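You operate a simulated robot arm through the tools that you are given. There is no shell and no other tool.

You are at the controls of a simulated two-armed robot. One attempt, no reset.

JOB
Check the purple sensor at +5 on the block: GOOD pad if within one degree, else FAULT pad.
Fine: wait for its reading; switch the block off again.

The check looks at the end state, three seconds after you hand in, the way a careful person would. Anything else that was tipped, shoved, dropped, spilled or broken makes it a failure.

ROBOT AND FRAMES
Two 6-joint arms with fingered hands on one trunk that stands fixed in place. Base frame: the origin is at the foot of the trunk, x ahead of it, y to its left, z up; the work surface is at about z = 80. Readings come in cm, rad, newtons and seconds.
The left shoulder is at [5, 17, 101], the right one opposite. With the tool pointing down near the work surface each hand reaches from about 50 to 78 cm from the base axis, measured 20 degrees to its own side. Payload 3.5 kg a hand.
The TCP of each hand is the grasp point between the finger pads, 2.6 cm short of the fingertips. In the tool frame z runs along the fingers and y along their closing line. The gripper opens to 13.2 cm. The gripper's body begins 7.3 cm behind the TCP. The gripper is a hand of 3 fingers: y runs from the thumb to the fingers, the wrist lies at [0, 0, -23.4] in the tool frame.
Orientation is that of the tool frame in the base frame, as a unit quaternion [x, y, z, w]. With the fingers straight down and closing along the base's y, the tool's x points along the base's -x, its y along +y and its z along -z.

CONTROLS
- The arms move only by the tool send_rows. It takes "left_steps", "right_steps" or both (then of equal length, played together; a hand with none holds still); each is a list of rows, each an object (a shift or turn left out is 0) with "travel": the shift along the tool's x, y, z in cm, a list of three; "angular": the turn, a rotation vector about the tool's x, y, z in rad, a list of three. In form: [{"travel": [x, y, z], "angular": [ax, ay, az]}, ...]. A call has 1 to 20 rows; each row is the pose to reach, as a shift and turn from the pose commanded when the call began, along the tool's axes at that moment. Each row takes 0.2 s and may step no farther than 5 cm and 0.15 rad from the row before; otherwise, the whole call is refused. Where a pose cannot be reached the arm comes as near as it can. A force on the tool above 40 N (or 10 N above the force at the start of the call, whichever is more), or a blocked arm, ends the call early, and 0.2 s more pass. In this call time passes only in rows, and 0.2 s behind the last. It gives the time, the measured TCP pose, the force on the tool (base axes), the opening and the grip force at its end, in the units of the frame above (readings bear some noise), with the torque about the TCP (base axes, N m) and any sound that the robot's microphone picked up.
- Cameras (640 x 400 px; columns grow to the right, rows downward): "scene" is now at [4.39, 1.68, 160.88]; the picture's right is [0.20, -0.98, 0.00], its down [-0.65, -0.13, -0.75] and it looks along [0.73, 0.15, -0.66] (base axes); focal length 370 px, centre (320, 200). "left" rides on the left gripper at [-6.2, 0.3, -9.2] in its tool frame; the picture's right is [-0.05, -1.00, 0.00], its down [0.83, -0.04, -0.56] and it looks along [0.55, -0.03, 0.83] (tool axes); focal length 230 px, centre (320, 200). "right" rides on the right gripper at [6.2, 0.3, -9.2] in its tool frame; the picture's right is [-0.05, 1.00, 0.00], its down [-0.83, -0.04, -0.56] and it looks along [-0.55, -0.03, 0.83] (tool axes); focal length 230 px, centre (320, 200). There is no depth. A picture from a camera that has moved, and an enlarged one, comes with that camera's place and axes in the base frame and with its lens.
- grab_frame(camera): a new picture of that camera. It takes no simulated time.
- lift_body(by): slides the trunk up (or, below 0, down) by that many cm; the arms and the scene camera ride with it, the base frame stays. It gives what a move gives, with no picture.
- set_fingers(finger1, finger2, thumb_bend, hand): sets how far each is bent, from 0 (flat) to 1 (curled in); at 0.3 the hand is open as for a grip, at 0.7 the pads meet at the TCP. One left out holds its place. A second passes; each finger stops where it meets its share of the squeeze, and holds until it gets a number again. It is the only way to open and close the hand. It gives what a move gives, with no picture; readings hold the bend of each and the force on the fingers (four entries, about 0 where the hand has none), thumb and palm.
- head_to(pan, tilt): turns the head with the scene camera to pan (to the left, within 1.501 rad either way) and tilt (down, from -0.506 to 1.204), counted from straight ahead of the robot. It gives what a move gives.
- inspect(camera, box): a new picture of the part [left, top, right, bottom] of that camera's present view, enlarged. It takes no simulated time.
- close_job(): hands the job in; it is judged then, once.

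Nothing tells you positions but the pictures and the camera data. Unless the task says otherwise, let go and move clear before handing in.

The tools are called by a JSON object that holds its "method" and its "body". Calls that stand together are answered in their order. send_rows: Moves the arms, as the interface text tells. Its arguments: {"type":"object","properties":{"left_steps":{"type":"array"},"right_steps":{"type":"array"}},"required":[]} The other tools are called the same way: lift_body (by) slides the trunk up or down; set_fingers (finger1, finger2, thumb_bend, hand) moves the fingers one by one; head_to (pan, tilt) turns the head that bears the scene camera; grab_frame (camera) takes a picture; inspect (camera, box) takes an enlarged picture of a part of a camera's view; close_job () hands the job in.

At the start:

```text
time_s: 0.0
left_ee_pos: [54.42, 34.6, 112.27]
left_tcp_rot: [0.0, 1.0, 0.0, 0.0]
left_contact_force: [-0.1, 0.6, 0.5]
left_ft_torque: [0.0, 0.01, -0.02]
left_gripper_width: 13.2
left_gripper_force: 0.0
left_shape: jaw
left_bend: [0.3, 0.3, 0.3]
left_finger forces: [0.0, 0.0, 0.0, 0.0, 0.1, 0.1]
right_ee_pos: [67.87, -15.52, 110.82]
right_tcp_rot: [0.0, 1.0, 0.0, -0.001]
right_contact_force: [0.1, 0.1, -0.2]
right_ft_torque: [-0.03, -0.01, -0.02]
right_gripper_width: 13.19
right_gripper_force: 0.0
right_shape: jaw
right_bend: [0.3, 0.3, 0.3]
right_finger forces: [0.0, 0.0, 0.1, 0.0, 0.0, 0.0]
trunk travel left (down, up): [-62.5, 8.5]
head pan, tilt: [0.197, 0.726]
```

scene: 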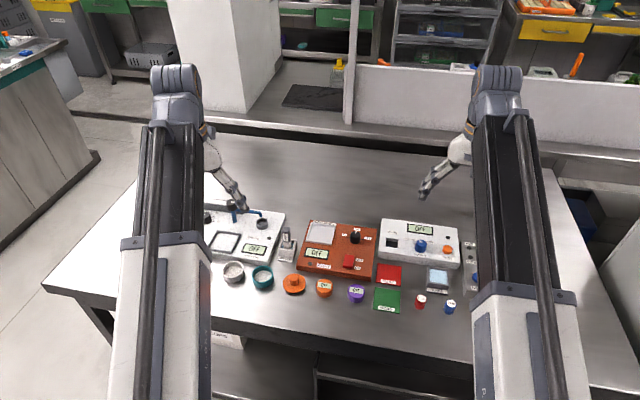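
right: 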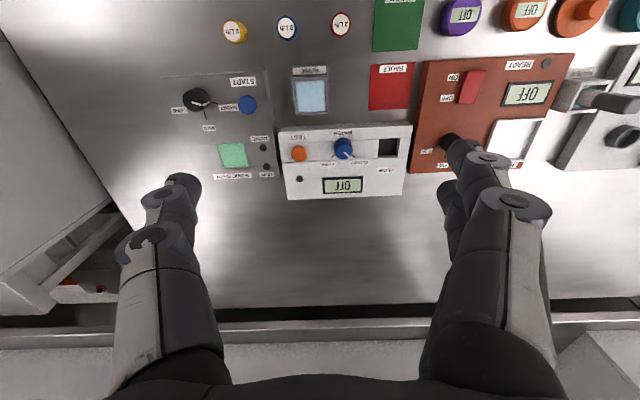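
left: 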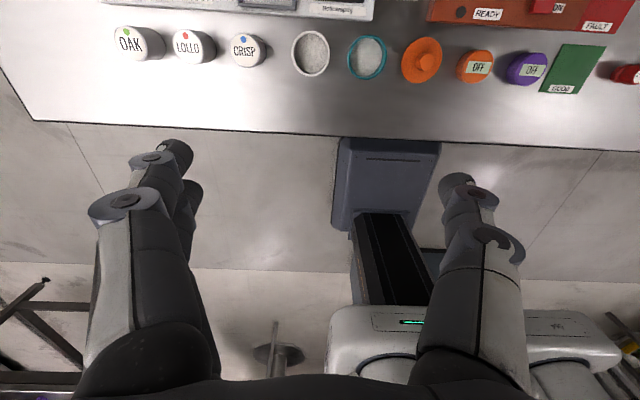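

I see a bench with several devices; the orange-brown block with an OFF display, a rocker and a knob is likely the "block", with the purple sensor in front of it and the GOOD/FAULT pads to its right. I'll look closer first.

{"method": "inspect", "body": {"camera": "scene", "box": [280, 200, 420, 320]}}

{"method": "inspect", "body": {"camera": "right", "box": [360, 0, 640, 180]}}

{"method": "inspect", "body": {"camera": "scene", "box": [360, 200, 480, 320]}}

{"method": "inspect", "body": {"camera": "scene", "box": [200, 190, 340, 310]}}

```text
3.33 times, centred on (350, 260) of scene
camera zoom: at [4.39, 1.68, 160.88], right [0.2, -0.98, 0.0], down [-0.65, -0.13, -0.75], along [0.73, 0.15, -0.66], focal length 1235 px, centre (220, 0)
```

zoom: 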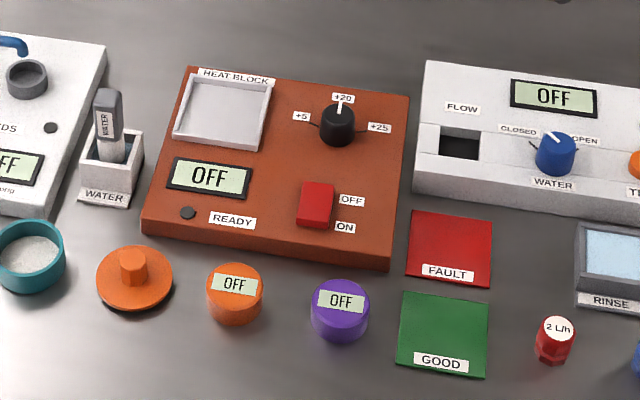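

```text
2.22 times, centred on (500, 90) of right
camera zoom: at [61.81, -15.22, 119.91], right [0.05, 1.0, 0.0], down [0.83, -0.04, 0.56], along [0.55, -0.03, -0.83], focal length 511 px, centre (-80, 444)
```

zoom: 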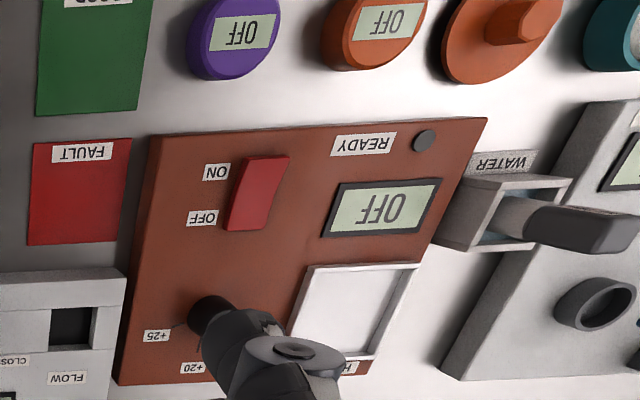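

```text
3.33 times, centred on (420, 260) of scene
camera zoom: at [4.39, 1.68, 160.88], right [0.2, -0.98, 0.0], down [-0.65, -0.13, -0.75], along [0.73, 0.15, -0.66], focal length 1235 px, centre (-13, 0)
```

zoom: 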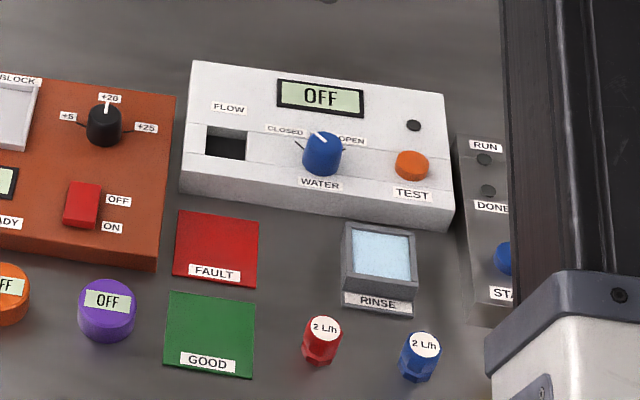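

```text
3.33 times, centred on (270, 250) of scene
camera zoom: at [4.39, 1.68, 160.88], right [0.2, -0.98, 0.0], down [-0.65, -0.13, -0.75], along [0.73, 0.15, -0.66], focal length 1235 px, centre (487, 33)
```

zoom: 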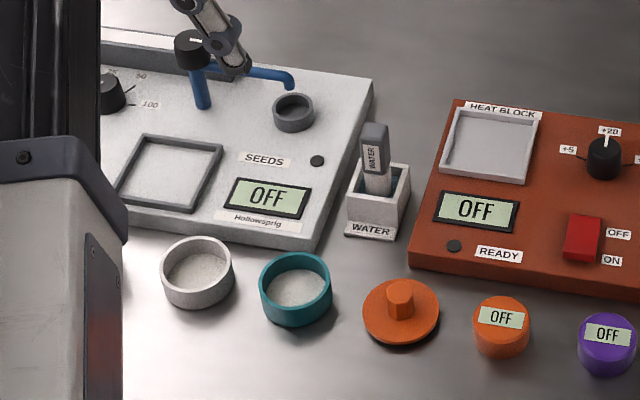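

I can see the heat block (knob currently at +20, rocker OFF), the purple sensor at about x=59, y=3.5, and the pads. I'll zoom in on the knob, rocker, plate and sensor to measure them.

{"method": "inspect", "body": {"camera": "scene", "box": [335, 215, 375, 240]}}

{"method": "inspect", "body": {"camera": "scene", "box": [330, 250, 370, 275]}}

{"method": "inspect", "body": {"camera": "scene", "box": [335, 275, 375, 305]}}

{"method": "inspect", "body": {"camera": "scene", "box": [295, 215, 345, 250]}}

{"method": "inspect", "body": {"camera": "left", "box": [400, 0, 640, 110]}}

```text
16.00 times, centred on (355, 228) of scene
camera zoom: at [4.39, 1.68, 160.88], right [0.2, -0.98, 0.0], down [-0.65, -0.13, -0.75], along [0.73, 0.15, -0.66], focal length 5928 px, centre (-240, -240)
```

zoom: 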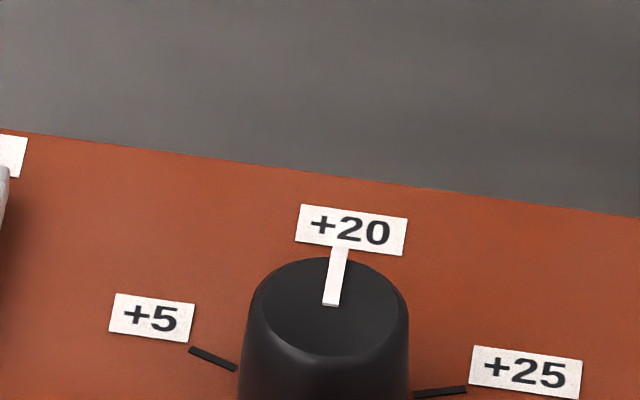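

```text
16.00 times, centred on (350, 262) of scene
camera zoom: at [4.39, 1.68, 160.88], right [0.2, -0.98, 0.0], down [-0.65, -0.13, -0.75], along [0.73, 0.15, -0.66], focal length 5928 px, centre (-160, -800)
```

zoom: 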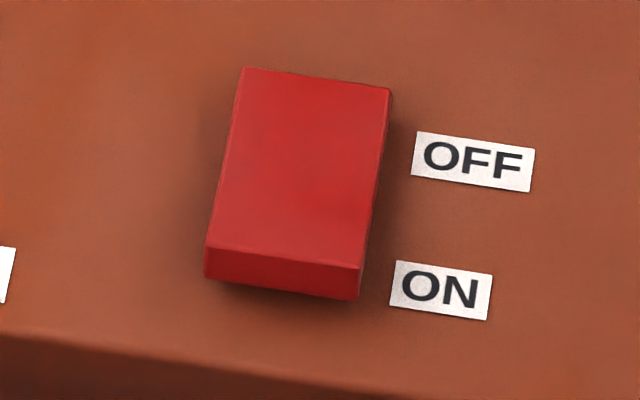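

```text
13.33 times, centred on (355, 290) of scene
camera zoom: at [4.39, 1.68, 160.88], right [0.2, -0.98, 0.0], down [-0.65, -0.13, -0.75], along [0.73, 0.15, -0.66], focal length 4940 px, centre (-147, -1000)
```

zoom: 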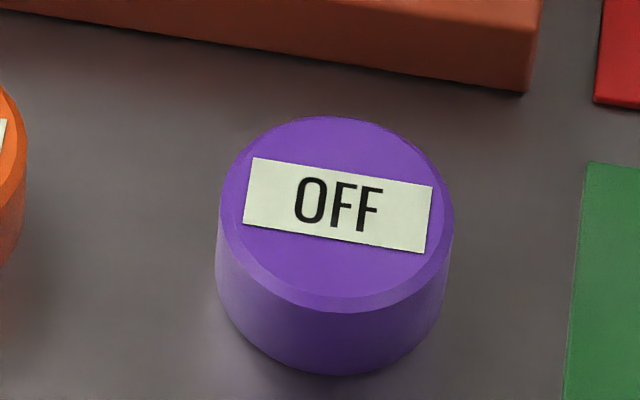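

```text
11.43 times, centred on (320, 232) of scene
camera zoom: at [4.39, 1.68, 160.88], right [0.2, -0.98, 0.0], down [-0.65, -0.13, -0.75], along [0.73, 0.15, -0.66], focal length 4235 px, centre (320, -171)
```

zoom: 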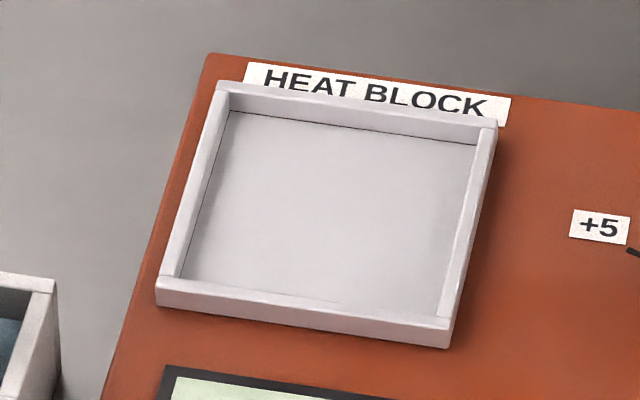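

```text
2.67 times, centred on (520, 55) of left
camera zoom: at [60.44, 34.87, 121.49], right [0.05, -1.0, 0.0], down [-0.83, -0.04, 0.56], along [-0.55, -0.03, -0.83], focal length 614 px, centre (-213, 587)
```

zoom: 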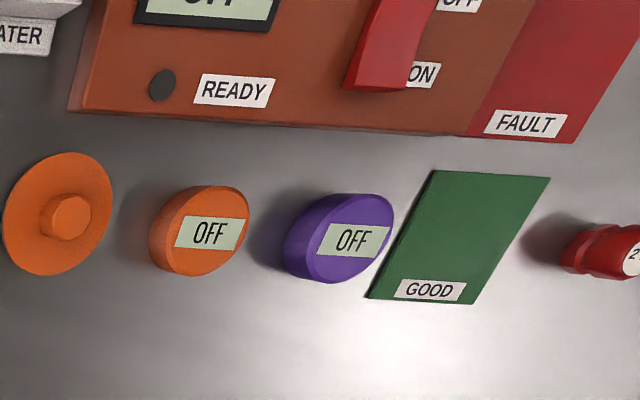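

The block's front edge is at about x=64.5. I put the knob near (76, 5.9), the rocker near (67.7, 6.5), the plate near (76.6, 15.7) and the sensor near (59.4, 3.4). I'll swing the right arm aside and test the left hand's finger shape high in the air.

{"method": "send_rows", "body": {"right_steps": [{"travel": [0, -4, 0]}, {"travel": [0, -8, 0]}, {"travel": [0, -12, 0]}], "left_steps": [{"travel": [0, -2, 0]}, {"travel": [0, -4, 0]}, {"travel": [0, -6, 0]}]}}

{"method": "set_fingers", "body": {"hand": "left", "finger1": 1.0, "finger2": 1.0, "thumb_bend": 0.3}}

{"method": "grab_frame", "body": {"camera": "scene"}}

{"method": "grab_frame", "body": {"camera": "left"}}

{"method": "grab_frame", "body": {"camera": "right"}}

```text
time_s: 0.8
left_ee_pos: [54.25, 28.57, 112.2]
left_tcp_rot: [-0.002, 1.0, 0.0, 0.0]
left_contact_force: [-0.1, 0.3, -0.3]
left_ft_torque: [-0.05, -0.04, 0.01]
left_gripper_width: 13.19
left_gripper_force: 0.0
left_shape: jaw
left_bend: [0.3, 0.3, 0.3]
left_finger forces: [0.1, 0.0, 0.0, 0.0, 0.1, 0.0]
right_ee_pos: [67.91, -27.62, 110.66]
right_tcp_rot: [0.0, 1.0, -0.001, 0.001]
right_contact_force: [0.2, 0.7, -0.8]
right_ft_torque: [-0.01, 0.02, 0.04]
right_gripper_width: 13.19
right_gripper_force: 0.0
right_shape: jaw
right_bend: [0.3, 0.3, 0.3]
right_finger forces: [0.2, 0.0, 0.1, 0.0, 0.1, 0.0]
trunk travel left (down, up): [-62.5, 8.5]
head pan, tilt: [0.197, 0.726]
```

```text
time_s: 1.8
left_ee_pos: [54.31, 28.66, 112.38]
left_tcp_rot: [0.0, 1.0, 0.0, 0.0]
left_contact_force: [0.1, -0.1, 0.0]
left_ft_torque: [0.01, -0.02, 0.0]
left_gripper_width: 5.77
left_gripper_force: 0.0
left_shape: fingers
left_bend: [1.0, 1.0, 0.3]
left_finger forces: [0.1, 0.1, 0.0, 0.1, 0.0, 0.1]
right_ee_pos: [67.9, -27.55, 110.7]
right_tcp_rot: [0.0, 1.0, 0.0, 0.001]
right_contact_force: [-0.1, 0.3, 0.5]
right_ft_torque: [0.01, 0.0, -0.01]
right_gripper_width: 13.19
right_gripper_force: 0.1
right_shape: jaw
right_bend: [0.3, 0.3, 0.3]
right_finger forces: [0.1, 0.1, 0.0, 0.0, 0.1, 0.0]
trunk travel left (down, up): [-62.5, 8.5]
head pan, tilt: [0.197, 0.726]
```

```text
taken
camera scene: at [4.39, 1.67, 160.88], right [0.2, -0.98, 0.0], down [-0.65, -0.13, -0.75], along [0.73, 0.15, -0.66], focal length 370 px, centre (320, 200)
```

scene: 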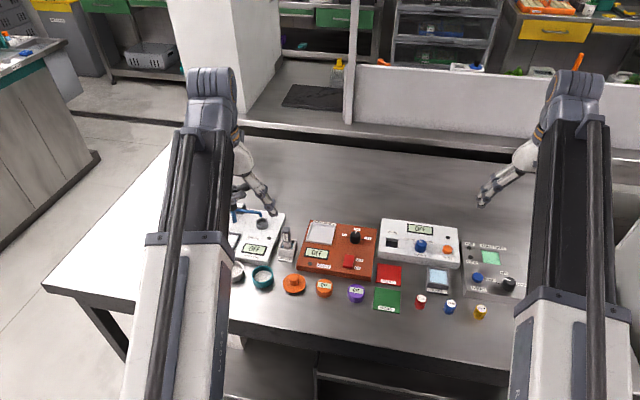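

```text
taken
camera left: at [60.37, 28.88, 121.53], right [0.05, -1.0, 0.0], down [-0.83, -0.04, 0.56], along [-0.55, -0.03, -0.83], focal length 230 px, centre (320, 200)
```

left: 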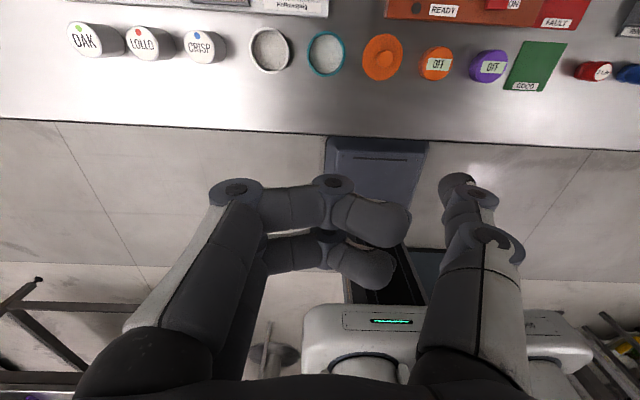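

```text
taken
camera right: at [61.85, -27.22, 119.9], right [0.05, 1.0, 0.0], down [0.83, -0.04, 0.56], along [0.55, -0.03, -0.83], focal length 230 px, centre (320, 200)
```

right: 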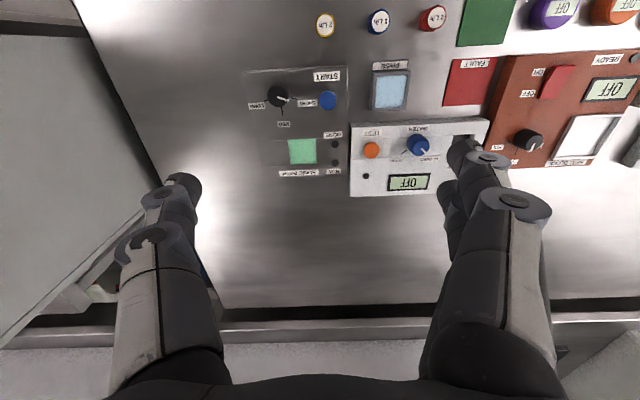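

The thumb hangs straight with the fingers curled. Pressing with one finger instead would keep the hand away from the water dropper on the left, so I'll check that shape.

{"method": "set_fingers", "body": {"hand": "left", "finger1": 0.3, "finger2": 1.0, "thumb_bend": 1.0}}

{"method": "grab_frame", "body": {"camera": "left"}}

{"method": "inspect", "body": {"camera": "scene", "box": [180, 50, 320, 290]}}

```text
time_s: 2.8
left_ee_pos: [54.29, 28.58, 112.22]
left_tcp_rot: [0.0, 1.0, 0.0, 0.001]
left_contact_force: [0.0, 0.6, 0.2]
left_ft_torque: [0.01, 0.02, 0.04]
left_gripper_width: 4.87
left_gripper_force: 0.0
left_shape: fingers
left_bend: [0.3, 1.0, 0.9]
left_finger forces: [0.0, 0.0, 0.1, 0.0, 0.1, 0.0]
right_ee_pos: [67.77, -27.52, 110.79]
right_tcp_rot: [0.0, 1.0, 0.0, 0.001]
right_contact_force: [-0.7, 0.6, 1.3]
right_ft_torque: [0.02, 0.02, 0.04]
right_gripper_width: 13.16
right_gripper_force: 0.0
right_shape: jaw
right_bend: [0.3, 0.3, 0.3]
right_finger forces: [0.0, 0.0, 0.0, 0.1, 0.0, 0.0]
trunk travel left (down, up): [-62.5, 8.5]
head pan, tilt: [0.197, 0.726]
```

```text
taken
camera left: at [60.37, 28.88, 121.53], right [0.05, -1.0, 0.0], down [-0.83, -0.04, 0.56], along [-0.55, -0.03, -0.83], focal length 230 px, centre (320, 200)
```

left: 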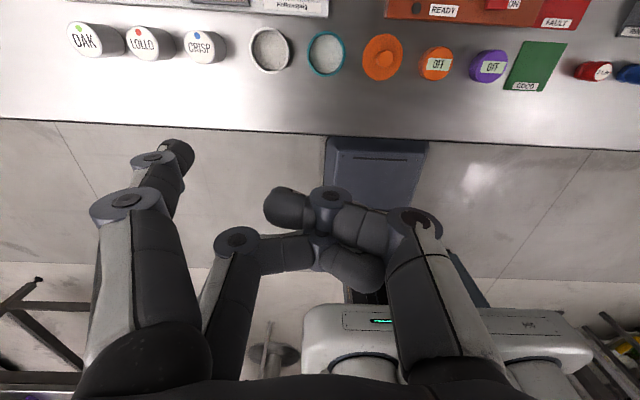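

```text
1.67 times, centred on (250, 170) of scene
camera zoom: at [4.39, 1.67, 160.88], right [0.2, -0.98, 0.0], down [-0.65, -0.13, -0.75], along [0.73, 0.15, -0.66], focal length 618 px, centre (437, 250)
```

zoom: 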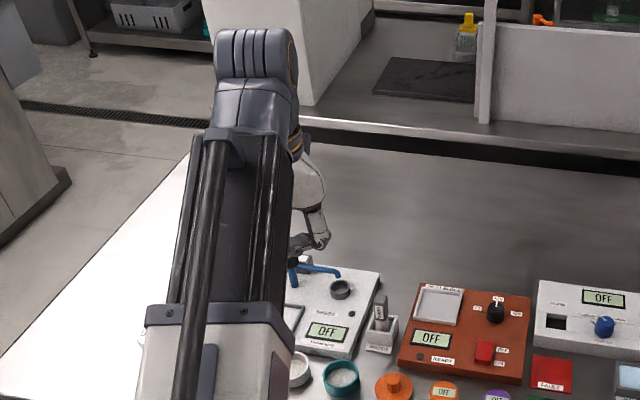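

Finger 1 alone works as a pressing tip for the rocker. The knob comes first, so I'll raise the trunk a little for reach, half-close the left hand, tilt it outward and move above the knob.

{"method": "lift_body", "body": {"by": 7}}

{"method": "set_fingers", "body": {"hand": "left", "finger1": 0.3, "finger2": 0.3, "thumb_bend": 0.3}}

{"method": "set_fingers", "body": {"hand": "left", "finger1": 0.5, "finger2": 0.5, "thumb_bend": 0.5}}

{"method": "send_rows", "body": {"left_steps": [{"travel": [-1.71, -2.7, 1.775], "angular": [0, -0.0305, 0]}, {"travel": [-3.42, -5.4, 3.55], "angular": [0, -0.061, 0]}, {"travel": [-5.13, -8.1, 5.325], "angular": [0, -0.0915, 0]}, {"travel": [-6.84, -10.8, 7.1], "angular": [0, -0.122, 0]}, {"travel": [-8.55, -13.5, 8.875], "angular": [0, -0.1525, 0]}, {"travel": [-10.26, -16.2, 10.65], "angular": [0, -0.183, 0]}, {"travel": [-11.97, -18.9, 12.425], "angular": [0, -0.2135, 0]}, {"travel": [-13.7, -21.6, 14.2], "angular": [0, -0.244, 0]}]}}

{"method": "grab_frame", "body": {"camera": "scene"}}

{"method": "grab_frame", "body": {"camera": "left"}}

{"method": "grab_frame", "body": {"camera": "right"}}

```text
time_s: 3.9
left_ee_pos: [54.41, 28.59, 119.34]
left_tcp_rot: [0.0, 1.0, 0.0, 0.0]
left_contact_force: [-0.7, 0.8, 0.1]
left_ft_torque: [-0.02, -0.03, -0.02]
left_gripper_width: 4.86
left_gripper_force: 0.1
left_shape: fingers
left_bend: [0.3, 1.0, 0.9]
left_finger forces: [0.0, 0.1, 0.1, 0.0, 0.0, 0.0]
right_ee_pos: [67.86, -27.56, 117.79]
right_tcp_rot: [0.001, 1.0, 0.0, 0.0]
right_contact_force: [0.5, -0.6, 0.5]
right_ft_torque: [0.01, 0.02, 0.0]
right_gripper_width: 13.18
right_gripper_force: 0.1
right_shape: jaw
right_bend: [0.3, 0.3, 0.3]
right_finger forces: [0.0, 0.0, 0.0, 0.1, 0.0, 0.0]
trunk travel left (down, up): [-69.5, 1.5]
head pan, tilt: [0.197, 0.726]
```

```text
time_s: 4.9
left_ee_pos: [54.33, 28.63, 119.24]
left_tcp_rot: [0.0, 1.0, 0.0, 0.0]
left_contact_force: [1.0, 0.7, 0.7]
left_ft_torque: [-0.01, 0.02, 0.0]
left_gripper_width: 13.39
left_gripper_force: 0.1
left_shape: fingers
left_bend: [0.3, 0.3, 0.3]
left_finger forces: [0.0, 0.0, 0.1, 0.0, 0.1, 0.0]
right_ee_pos: [67.9, -27.71, 117.69]
right_tcp_rot: [-0.001, 1.0, 0.001, 0.001]
right_contact_force: [-0.3, -0.5, 0.2]
right_ft_torque: [-0.01, 0.01, 0.02]
right_gripper_width: 13.2
right_gripper_force: 0.1
right_shape: jaw
right_bend: [0.3, 0.3, 0.3]
right_finger forces: [0.1, 0.0, 0.0, 0.1, 0.0, 0.0]
trunk travel left (down, up): [-69.5, 1.5]
head pan, tilt: [0.197, 0.726]
```

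```text
time_s: 5.9
left_ee_pos: [54.33, 28.51, 119.32]
left_tcp_rot: [0.001, 1.0, 0.0, 0.0]
left_contact_force: [-0.4, 0.0, -0.6]
left_ft_torque: [0.0, 0.02, 0.01]
left_gripper_width: 6.86
left_gripper_force: 0.1
left_shape: fingers
left_bend: [0.5, 0.5, 0.5]
left_finger forces: [0.1, 0.0, 0.0, 0.0, 0.0, 0.1]
right_ee_pos: [67.96, -27.62, 117.72]
right_tcp_rot: [0.0, 1.0, 0.001, 0.0]
right_contact_force: [0.1, -0.6, -0.1]
right_ft_torque: [0.0, 0.02, -0.05]
right_gripper_width: 13.16
right_gripper_force: 0.1
right_shape: jaw
right_bend: [0.3, 0.3, 0.3]
right_finger forces: [0.2, 0.0, 0.1, 0.1, 0.1, 0.0]
trunk travel left (down, up): [-69.5, 1.5]
head pan, tilt: [0.197, 0.726]
```

```text
time_s: 7.7
left_ee_pos: [68.12, 6.83, 104.96]
left_tcp_rot: [-0.001, 0.993, 0.0, 0.122]
left_contact_force: [0.0, 1.6, 0.0]
left_ft_torque: [0.01, 0.02, 0.01]
left_gripper_width: 6.82
left_gripper_force: 0.0
left_shape: fingers
left_bend: [0.5, 0.5, 0.5]
left_finger forces: [0.1, 0.1, 0.0, 0.0, 0.0, 0.0]
right_ee_pos: [67.87, -27.64, 117.69]
right_tcp_rot: [-0.001, 1.0, 0.0, 0.0]
right_contact_force: [-0.2, 0.3, 0.8]
right_ft_torque: [-0.01, 0.02, 0.02]
right_gripper_width: 13.18
right_gripper_force: 0.1
right_shape: jaw
right_bend: [0.3, 0.3, 0.3]
right_finger forces: [0.1, 0.0, 0.0, 0.0, 0.1, 0.0]
trunk travel left (down, up): [-69.5, 1.5]
head pan, tilt: [0.197, 0.726]
```

```text
taken
camera scene: at [4.42, 1.64, 167.88], right [0.2, -0.98, 0.0], down [-0.65, -0.13, -0.75], along [0.73, 0.15, -0.66], focal length 370 px, centre (320, 200)
```

scene: 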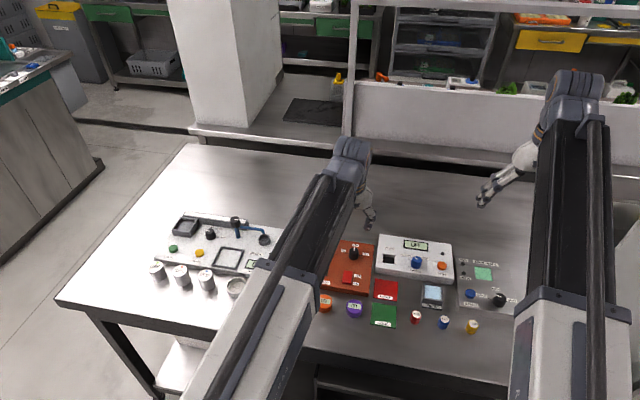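

```text
taken
camera left: at [71.74, 7.2, 115.47], right [0.05, -1.0, 0.01], down [-0.94, -0.04, 0.34], along [-0.34, -0.03, -0.94], focal length 230 px, centre (320, 200)
```

left: 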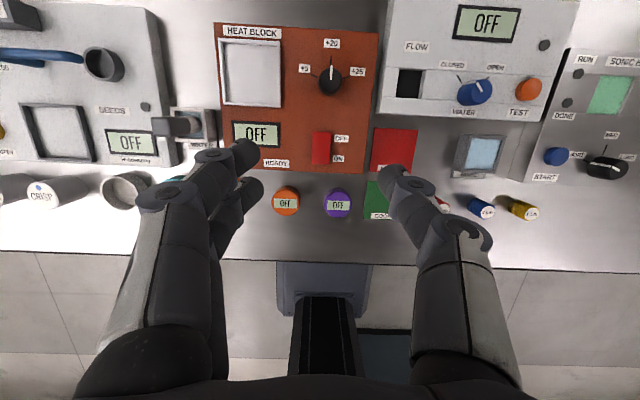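

```text
taken
camera right: at [61.87, -27.23, 126.88], right [0.05, 1.0, 0.0], down [0.83, -0.04, 0.56], along [0.55, -0.03, -0.83], focal length 230 px, centre (320, 200)
```

right: 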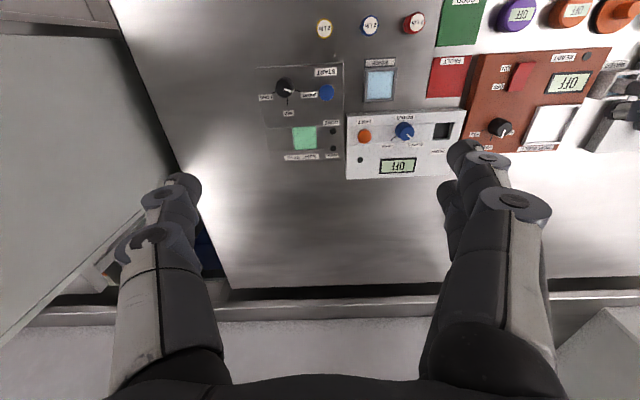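

The left camera confirms the knob near (76, 5.8). I'll move above it with the hand pre-yawed so the turn is centred.

{"method": "send_rows", "body": {"left_steps": [{"travel": [-1.05, -0.21, 2.32], "angular": [0, 0, 0.13]}, {"travel": [-2.1, -0.42, 4.64], "angular": [0, 0, 0.26]}, {"travel": [-3.15, -0.63, 6.97], "angular": [0, 0, 0.39]}, {"travel": [-4.2, -0.84, 9.29], "angular": [0, 0, 0.52]}, {"travel": [-5.25, -1.05, 11.61], "angular": [0, 0, 0.65]}]}}

{"method": "grab_frame", "body": {"camera": "left"}}

{"method": "grab_frame", "body": {"camera": "right"}}

{"method": "inspect", "body": {"camera": "scene", "box": [310, 180, 410, 300]}}

```text
time_s: 8.9
left_ee_pos: [76.02, 5.97, 94.96]
left_tcp_rot: [0.318, 0.94, 0.039, 0.115]
left_contact_force: [0.5, -0.2, -0.7]
left_ft_torque: [0.0, -0.04, 0.0]
left_gripper_width: 6.84
left_gripper_force: 0.1
left_shape: fingers
left_bend: [0.5, 0.5, 0.5]
left_finger forces: [0.0, 0.1, 0.0, 0.0, 0.0, 0.1]
right_ee_pos: [67.99, -27.64, 117.75]
right_tcp_rot: [0.0, 1.0, 0.0, -0.001]
right_contact_force: [-0.2, 0.0, 0.0]
right_ft_torque: [0.0, 0.01, 0.03]
right_gripper_width: 13.19
right_gripper_force: 0.1
right_shape: jaw
right_bend: [0.3, 0.3, 0.3]
right_finger forces: [0.0, 0.1, 0.1, 0.0, 0.0, 0.0]
trunk travel left (down, up): [-69.5, 1.5]
head pan, tilt: [0.197, 0.726]
```

```text
taken
camera left: at [78.71, 2.4, 105.19], right [-0.55, -0.83, -0.14], down [-0.8, 0.47, 0.37], along [-0.24, 0.31, -0.92], focal length 230 px, centre (320, 200)
```

left: 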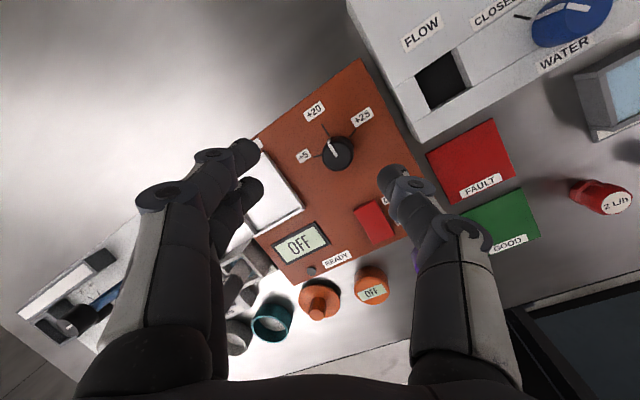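

```text
taken
camera right: at [61.88, -27.22, 126.88], right [0.05, 1.0, 0.0], down [0.83, -0.04, 0.56], along [0.55, -0.03, -0.83], focal length 230 px, centre (320, 200)
```

right: 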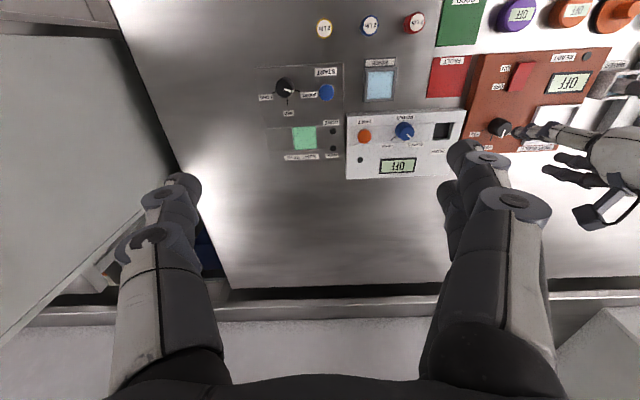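

```text
3.33 times, centred on (360, 240) of scene
camera zoom: at [4.42, 1.67, 167.88], right [0.2, -0.98, 0.0], down [-0.65, -0.13, -0.75], along [0.73, 0.15, -0.66], focal length 1235 px, centre (187, 67)
```

zoom: 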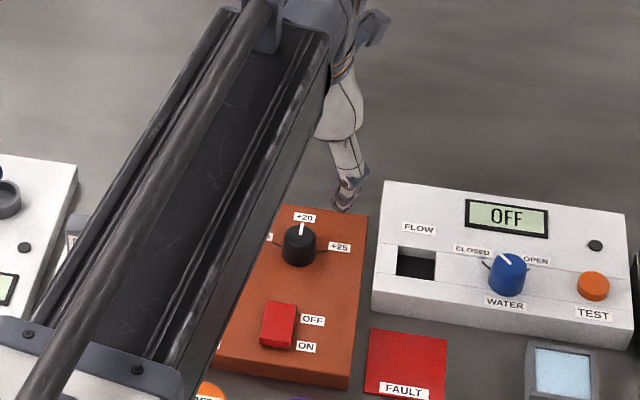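

The hand is lined up above the knob with the thumb toward the robot and right. I'll descend straight down to just above the knob and check.

{"method": "send_rows", "body": {"left_steps": [{"travel": [0.448, -0.341, 2.264]}, {"travel": [0.896, -0.681, 4.529]}, {"travel": [1.344, -1.022, 6.793]}]}}

{"method": "grab_frame", "body": {"camera": "left"}}

{"method": "inspect", "body": {"camera": "right", "box": [440, 60, 640, 185]}}

{"method": "inspect", "body": {"camera": "scene", "box": [320, 220, 380, 270]}}

```text
time_s: 9.7
left_ee_pos: [76.12, 5.94, 88.03]
left_tcp_rot: [0.316, 0.941, 0.04, 0.116]
left_contact_force: [0.4, -0.5, 0.4]
left_ft_torque: [0.02, 0.0, 0.04]
left_gripper_width: 6.84
left_gripper_force: 0.0
left_shape: fingers
left_bend: [0.5, 0.5, 0.5]
left_finger forces: [0.0, 0.1, 0.0, 0.0, 0.1, 0.0]
right_ee_pos: [67.96, -27.51, 117.68]
right_tcp_rot: [0.0, 1.0, 0.0, 0.0]
right_contact_force: [-0.8, -0.7, -0.4]
right_ft_torque: [-0.03, -0.02, 0.0]
right_gripper_width: 13.22
right_gripper_force: 0.0
right_shape: jaw
right_bend: [0.3, 0.3, 0.3]
right_finger forces: [0.0, 0.0, 0.0, 0.2, 0.0, 0.1]
trunk travel left (down, up): [-69.5, 1.5]
head pan, tilt: [0.197, 0.726]
```

```text
taken
camera left: at [78.63, 2.45, 98.29], right [-0.55, -0.83, -0.14], down [-0.8, 0.47, 0.37], along [-0.24, 0.31, -0.92], focal length 230 px, centre (320, 200)
```

left: 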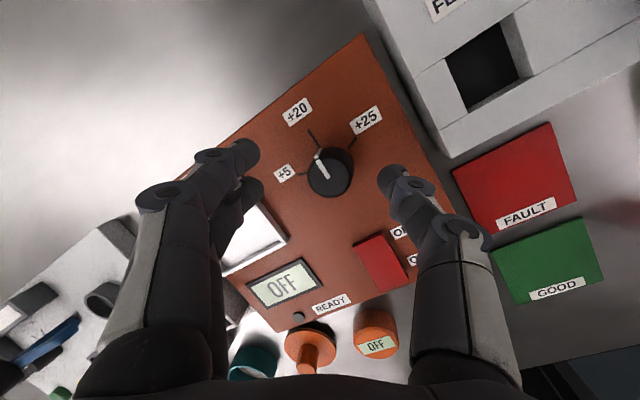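

```text
3.20 times, centred on (540, 122) of right
camera zoom: at [61.86, -27.22, 126.89], right [0.05, 1.0, 0.0], down [0.83, -0.04, 0.56], along [0.55, -0.03, -0.83], focal length 736 px, centre (-384, 448)
```

zoom: 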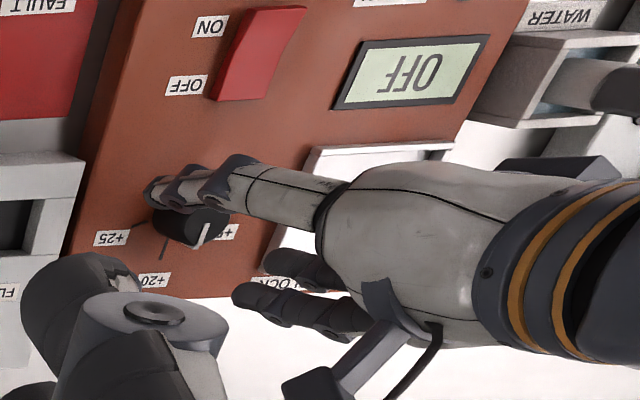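

```text
8.00 times, centred on (350, 245) of scene
camera zoom: at [4.41, 1.67, 167.88], right [0.2, -0.98, 0.0], down [-0.65, -0.13, -0.75], along [0.73, 0.15, -0.66], focal length 2964 px, centre (80, -160)
```

zoom: 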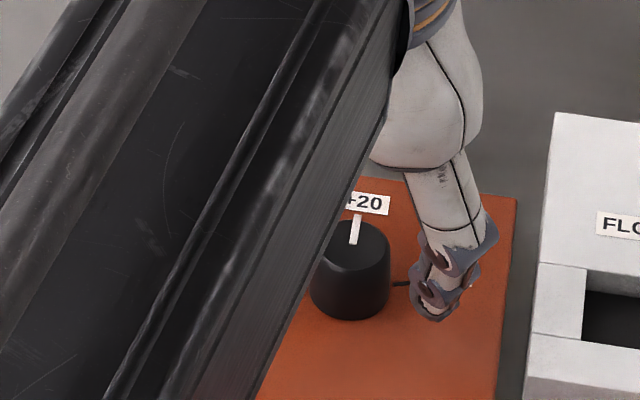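

I'm just above the knob; I'll check the centring more precisely in the left camera before I go down.

{"method": "inspect", "body": {"camera": "left", "box": [230, 80, 430, 240]}}

```text
2.50 times, centred on (330, 160) of left
camera zoom: at [78.63, 2.45, 98.29], right [-0.55, -0.83, -0.14], down [-0.8, 0.47, 0.37], along [-0.24, 0.31, -0.92], focal length 575 px, centre (295, 300)
```

zoom: 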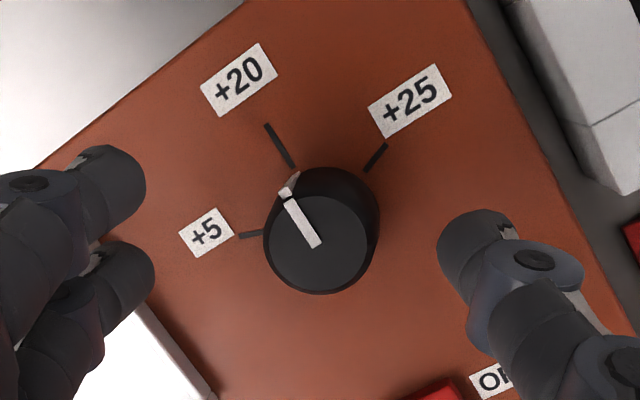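

The knob is centred between the fingers. I'll go down the last 2.2 cm and close on it.

{"method": "send_rows", "body": {"left_steps": [{"travel": [0.211, -0.161, 1.068]}, {"travel": [0.422, -0.321, 2.135]}]}}

{"method": "set_fingers", "body": {"hand": "left", "finger1": 0.7, "finger2": 0.7, "thumb_bend": 0.7}}

{"method": "inspect", "body": {"camera": "left", "box": [230, 80, 430, 240]}}

{"method": "inspect", "body": {"camera": "scene", "box": [330, 225, 390, 270]}}

```text
time_s: 10.3
left_ee_pos: [75.97, 5.95, 86.17]
left_tcp_rot: [0.316, 0.941, 0.04, 0.117]
left_contact_force: [-1.1, -0.4, 15.1]
left_ft_torque: [-0.51, 0.37, -0.05]
left_gripper_width: 6.77
left_gripper_force: 7.1
left_shape: fingers
left_bend: [0.5, 0.5, 0.5]
left_finger forces: [0.0, 0.0, 0.1, 0.1, 14.4, 0.0]
right_ee_pos: [67.8, -27.56, 117.85]
right_tcp_rot: [0.0, 1.0, 0.0, 0.001]
right_contact_force: [0.5, 0.0, -0.4]
right_ft_torque: [-0.01, 0.01, -0.04]
right_gripper_width: 13.18
right_gripper_force: 0.0
right_shape: jaw
right_bend: [0.3, 0.3, 0.3]
right_finger forces: [0.0, 0.1, 0.0, 0.1, 0.0, 0.0]
trunk travel left (down, up): [-69.5, 1.5]
head pan, tilt: [0.197, 0.726]
```

```text
time_s: 11.3
left_ee_pos: [75.79, 5.82, 85.85]
left_tcp_rot: [0.317, 0.941, 0.038, 0.114]
left_contact_force: [-3.9, -4.4, -6.2]
left_ft_torque: [-0.09, 0.17, -0.02]
left_gripper_width: 2.41
left_gripper_force: 9.1
left_shape: fingers
left_bend: [0.66, 0.65, 0.65]
left_finger forces: [2.7, 3.5, 0.0, 0.0, 11.6, 0.1]
right_ee_pos: [67.89, -27.56, 117.68]
right_tcp_rot: [0.001, 1.0, 0.0, 0.0]
right_contact_force: [-0.8, -0.3, 0.5]
right_ft_torque: [-0.01, -0.01, 0.01]
right_gripper_width: 13.18
right_gripper_force: 0.1
right_shape: jaw
right_bend: [0.3, 0.3, 0.3]
right_finger forces: [0.0, 0.0, 0.1, 0.0, 0.0, 0.0]
trunk travel left (down, up): [-69.5, 1.5]
head pan, tilt: [0.197, 0.726]
```

```text
2.50 times, centred on (330, 160) of left
camera zoom: at [78.47, 2.36, 96.03], right [-0.55, -0.83, -0.14], down [-0.8, 0.47, 0.37], along [-0.25, 0.31, -0.92], focal length 575 px, centre (295, 300)
```

zoom: 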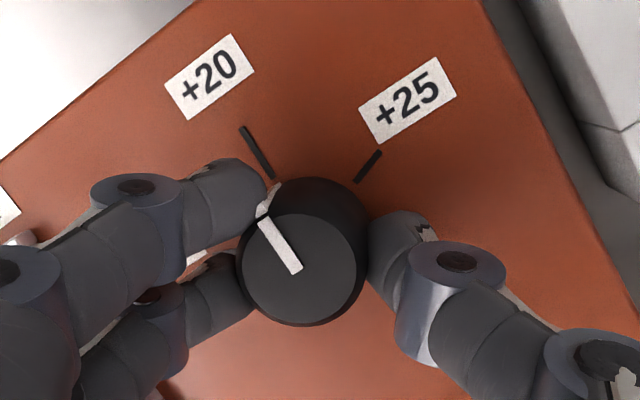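

```text
8.89 times, centred on (360, 248) of scene
camera zoom: at [4.42, 1.63, 167.87], right [0.2, -0.98, 0.0], down [-0.65, -0.13, -0.75], along [0.73, 0.15, -0.66], focal length 3294 px, centre (-36, -222)
```

zoom: 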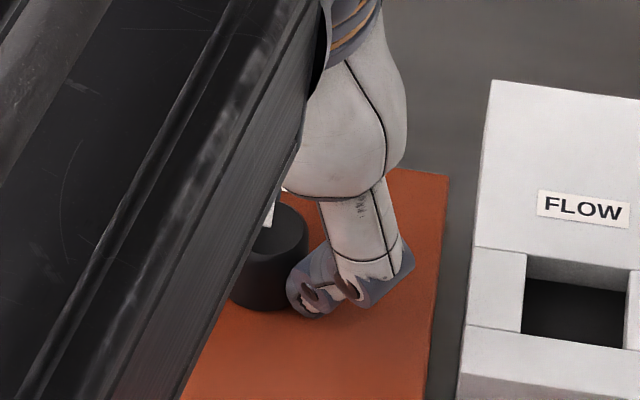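

The knob is gripped on both sides. I'll turn it counter-clockwise (seen from above) toward +5.

{"method": "send_rows", "body": {"left_steps": [{"angular": [0, 0, -0.11]}, {"angular": [0, 0, -0.22]}, {"angular": [0, 0, -0.33]}, {"angular": [0, 0, -0.44]}, {"angular": [0, 0, -0.55]}, {"angular": [0, 0, -0.66]}, {"angular": [0, 0, -0.77]}, {"angular": [0, 0, -0.88]}, {"angular": [0, 0, -0.99]}, {"angular": [0, 0, -1.1]}, {"angular": [0, 0, -1.21]}, {"angular": [0, 0, -1.31]}]}}

{"method": "inspect", "body": {"camera": "left", "box": [200, 60, 440, 240]}}

{"method": "inspect", "body": {"camera": "scene", "box": [310, 225, 390, 285]}}

```text
time_s: 13.9
left_ee_pos: [75.9, 6.03, 85.96]
left_tcp_rot: [-0.324, 0.938, -0.039, 0.116]
left_contact_force: [-3.2, 3.0, 4.2]
left_ft_torque: [0.27, 0.21, 0.02]
left_gripper_width: 2.04
left_gripper_force: 10.9
left_shape: fingers
left_bend: [0.67, 0.66, 0.65]
left_finger forces: [3.9, 9.8, 0.1, 0.0, 7.9, 0.1]
right_ee_pos: [67.77, -27.58, 117.68]
right_tcp_rot: [-0.001, 1.0, 0.0, -0.001]
right_contact_force: [0.1, -0.7, 0.0]
right_ft_torque: [0.01, -0.03, 0.04]
right_gripper_width: 13.18
right_gripper_force: 0.1
right_shape: jaw
right_bend: [0.3, 0.3, 0.3]
right_finger forces: [0.1, 0.1, 0.0, 0.0, 0.0, 0.0]
trunk travel left (down, up): [-69.5, 1.5]
head pan, tilt: [0.197, 0.726]
```

```text
2.22 times, centred on (320, 150) of left
camera zoom: at [78.07, 10.05, 96.08], right [0.64, -0.76, 0.16], down [-0.74, -0.55, 0.39], along [-0.2, -0.36, -0.91], focal length 511 px, centre (320, 311)
```

zoom: 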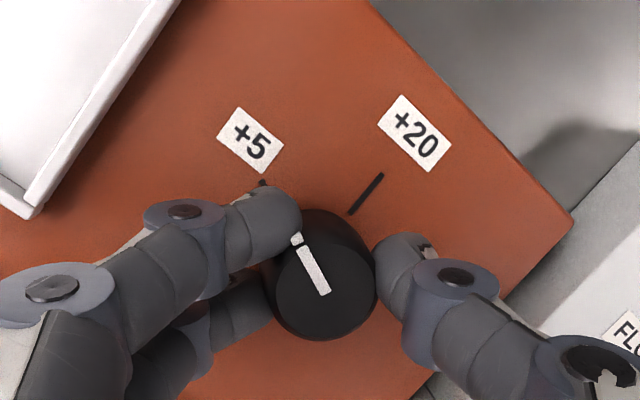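

```text
6.67 times, centred on (350, 255) of scene
camera zoom: at [4.33, 1.71, 167.88], right [0.2, -0.98, 0.0], down [-0.65, -0.13, -0.75], along [0.73, 0.15, -0.66], focal length 2470 px, centre (120, -167)
```

zoom: 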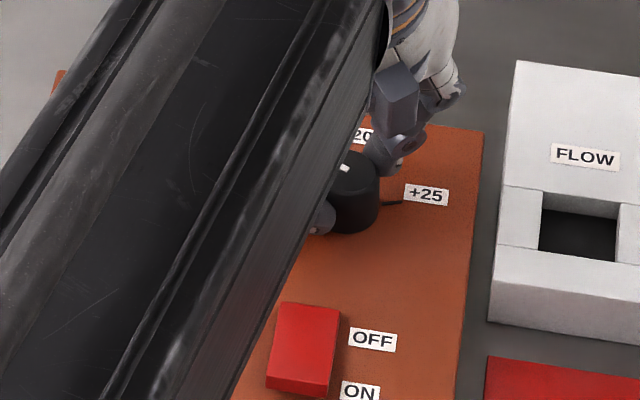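

The pointer looks nearly on +5. I'll open the hand and lift off to see the knob clearly.

{"method": "set_fingers", "body": {"hand": "left", "finger1": 0.5, "finger2": 0.5, "thumb_bend": 0.5}}

{"method": "inspect", "body": {"camera": "left", "box": [200, 60, 440, 240]}}

```text
time_s: 14.9
left_ee_pos: [76.01, 5.93, 85.97]
left_tcp_rot: [-0.321, 0.939, -0.04, 0.115]
left_contact_force: [2.4, -1.8, 12.5]
left_ft_torque: [0.08, 0.21, 0.01]
left_gripper_width: 6.71
left_gripper_force: 6.2
left_shape: fingers
left_bend: [0.5, 0.6, 0.5]
left_finger forces: [0.0, 12.5, 0.1, 0.0, 0.0, 0.1]
right_ee_pos: [67.74, -27.6, 117.67]
right_tcp_rot: [0.0, 1.0, -0.001, 0.001]
right_contact_force: [0.2, -0.1, 0.2]
right_ft_torque: [0.01, 0.0, -0.03]
right_gripper_width: 13.16
right_gripper_force: 0.0
right_shape: jaw
right_bend: [0.3, 0.3, 0.3]
right_finger forces: [0.0, 0.1, 0.0, 0.0, 0.2, 0.1]
trunk travel left (down, up): [-69.5, 1.5]
head pan, tilt: [0.197, 0.726]
```

```text
2.22 times, centred on (320, 150) of left
camera zoom: at [78.06, 9.95, 96.13], right [0.63, -0.76, 0.16], down [-0.75, -0.54, 0.39], along [-0.21, -0.36, -0.91], focal length 511 px, centre (320, 311)
```

zoom: 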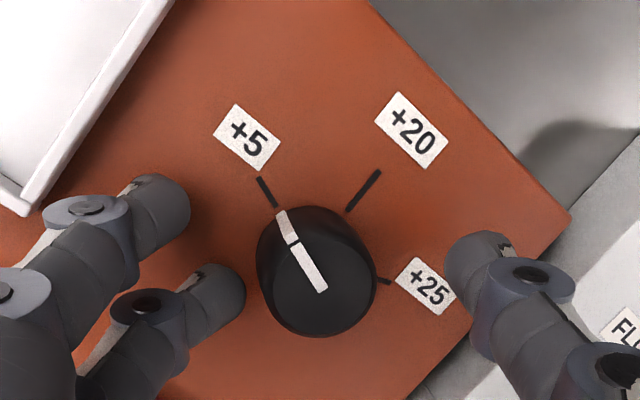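

The pointer now sits exactly on the +5 tick. Next I'll lift, go to hover beside the rocker, and shape the hand with finger 1 extended.

{"method": "send_rows", "body": {"left_steps": [{"travel": [-0.764, -0.592, -3.882]}, {"travel": [-1.528, -1.184, -7.763]}, {"travel": [1.016, -0.805, -8.527], "angular": [0, 0, 0.132]}, {"travel": [3.561, -0.426, -9.292], "angular": [0, 0, 0.264]}, {"travel": [6.105, -0.046, -10.056], "angular": [0, 0, 0.396]}, {"travel": [8.65, 0.333, -10.821], "angular": [0, 0, 0.528]}, {"travel": [11.194, 0.712, -11.585], "angular": [0, 0, 0.66]}]}}

{"method": "set_fingers", "body": {"hand": "left", "finger1": 0.3, "finger2": 1.0, "thumb_bend": 1.0}}

{"method": "grab_frame", "body": {"camera": "left"}}

{"method": "inspect", "body": {"camera": "right", "box": [440, 0, 640, 180]}}

{"method": "grab_frame", "body": {"camera": "scene"}}

```text
time_s: 16.5
left_ee_pos: [64.37, -0.16, 94.9]
left_tcp_rot: [0.0, 0.993, 0.001, 0.122]
left_contact_force: [-0.3, -0.1, 0.7]
left_ft_torque: [-0.03, 0.0, -0.01]
left_gripper_width: 6.71
left_gripper_force: 0.0
left_shape: fingers
left_bend: [0.5, 0.5, 0.5]
left_finger forces: [0.0, 0.0, 0.1, 0.0, 0.0, 0.1]
right_ee_pos: [67.76, -27.57, 117.68]
right_tcp_rot: [0.0, 1.0, 0.0, -0.001]
right_contact_force: [-0.4, -0.3, 0.0]
right_ft_torque: [0.03, -0.03, -0.03]
right_gripper_width: 13.19
right_gripper_force: 0.0
right_shape: jaw
right_bend: [0.3, 0.3, 0.3]
right_finger forces: [0.0, 0.1, 0.0, 0.0, 0.0, 0.1]
trunk travel left (down, up): [-69.5, 1.5]
head pan, tilt: [0.197, 0.726]
```

```text
time_s: 17.5
left_ee_pos: [64.49, -0.07, 94.89]
left_tcp_rot: [0.0, 0.993, 0.0, 0.121]
left_contact_force: [0.0, 0.0, 0.0]
left_ft_torque: [-0.01, -0.01, 0.03]
left_gripper_width: 4.68
left_gripper_force: 0.0
left_shape: fingers
left_bend: [0.3, 0.89, 0.91]
left_finger forces: [0.0, 0.1, 0.0, 0.0, 0.1, 0.0]
right_ee_pos: [67.85, -27.59, 117.64]
right_tcp_rot: [0.001, 1.0, 0.0, 0.0]
right_contact_force: [0.1, 0.0, 0.7]
right_ft_torque: [-0.03, -0.02, -0.02]
right_gripper_width: 13.19
right_gripper_force: 0.2
right_shape: jaw
right_bend: [0.3, 0.3, 0.3]
right_finger forces: [0.0, 0.0, 0.0, 0.1, 0.0, 0.0]
trunk travel left (down, up): [-69.5, 1.5]
head pan, tilt: [0.197, 0.726]
```

```text
taken
camera left: at [68.0, 0.05, 105.37], right [0.05, -1.0, 0.01], down [-0.94, -0.04, 0.34], along [-0.34, -0.03, -0.94], focal length 230 px, centre (320, 200)
```

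left: 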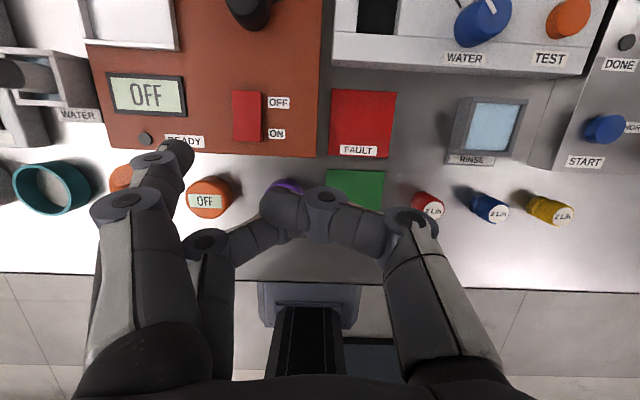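

```text
2.22 times, centred on (540, 90) of right
camera zoom: at [61.85, -27.22, 126.9], right [0.05, 1.0, 0.0], down [0.83, -0.04, 0.56], along [0.55, -0.03, -0.83], focal length 511 px, centre (-169, 444)
```

zoom: 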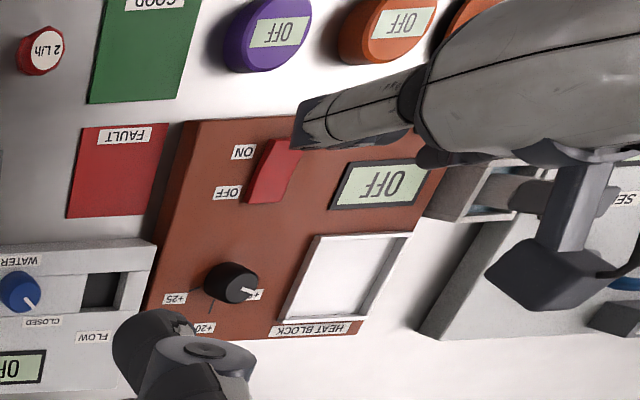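

```text
taken
camera scene: at [4.39, 1.67, 167.88], right [0.2, -0.98, 0.0], down [-0.65, -0.13, -0.75], along [0.73, 0.15, -0.66], focal length 370 px, centre (320, 200)
```

scene: 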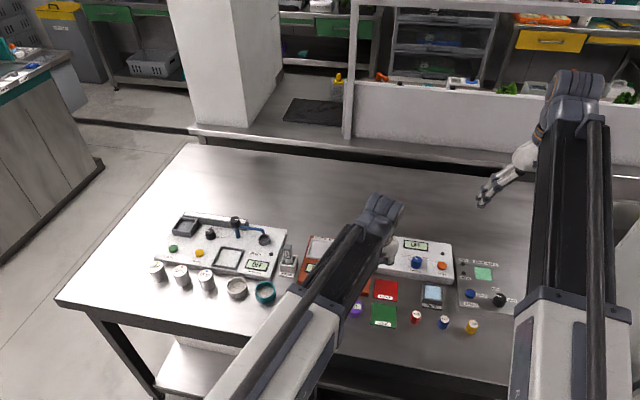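

Finger 1's tip is about over the ON end of the rocker, around (66.3, 7), with the rocker centre near (67.7, 6.4). I'll descend to just above it and check.

{"method": "send_rows", "body": {"left_steps": [{"travel": [0.67, -0.15, 2.55]}, {"travel": [1.33, -0.3, 5.1]}, {"travel": [2.0, -0.4, 7.64]}]}}

{"method": "inspect", "body": {"camera": "left", "box": [80, 40, 340, 200]}}

{"method": "inspect", "body": {"camera": "right", "box": [500, 30, 620, 120]}}

```text
time_s: 18.3
left_ee_pos: [64.05, -0.72, 86.79]
left_tcp_rot: [-0.001, 0.992, 0.0, 0.122]
left_contact_force: [-0.6, 0.0, 0.1]
left_ft_torque: [-0.02, -0.01, 0.0]
left_gripper_width: 4.71
left_gripper_force: 0.1
left_shape: fingers
left_bend: [0.3, 0.89, 0.91]
left_finger forces: [0.0, 0.0, 0.0, 0.0, 0.0, 0.0]
right_ee_pos: [67.84, -27.55, 117.67]
right_tcp_rot: [0.0, 1.0, 0.0, 0.0]
right_contact_force: [0.1, 0.0, 0.1]
right_ft_torque: [-0.04, -0.01, 0.01]
right_gripper_width: 13.17
right_gripper_force: 0.0
right_shape: jaw
right_bend: [0.3, 0.3, 0.3]
right_finger forces: [0.0, 0.0, 0.0, 0.0, 0.0, 0.1]
trunk travel left (down, up): [-69.5, 1.5]
head pan, tilt: [0.197, 0.726]
```

```text
2.46 times, centred on (210, 120) of left
camera zoom: at [67.72, -0.41, 97.39], right [0.05, -1.0, 0.01], down [-0.94, -0.04, 0.34], along [-0.34, -0.03, -0.94], focal length 566 px, centre (591, 397)
```

zoom: 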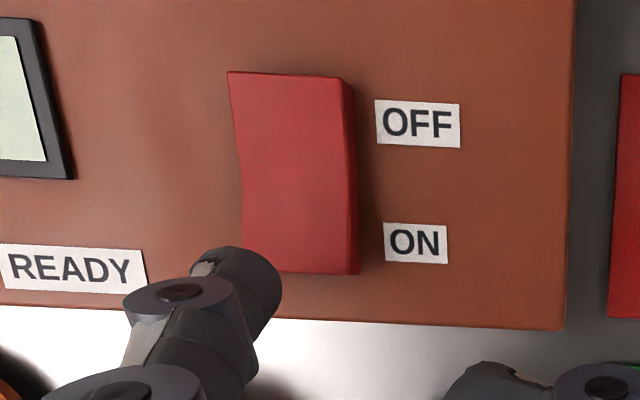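

```text
4.44 times, centred on (560, 75) of right
camera zoom: at [61.86, -27.22, 126.89], right [0.05, 1.0, 0.0], down [0.83, -0.04, 0.56], along [0.55, -0.03, -0.83], focal length 1022 px, centre (-747, 756)
```

zoom: 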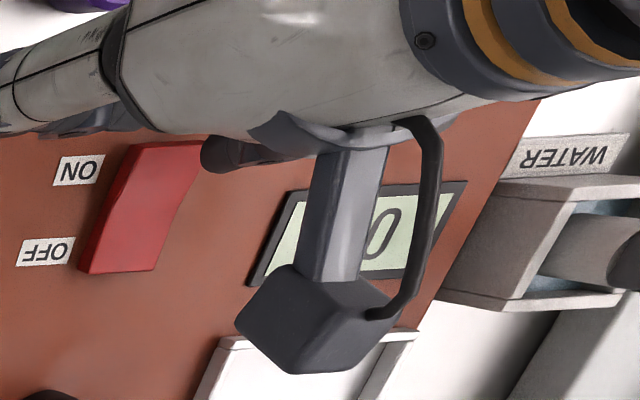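

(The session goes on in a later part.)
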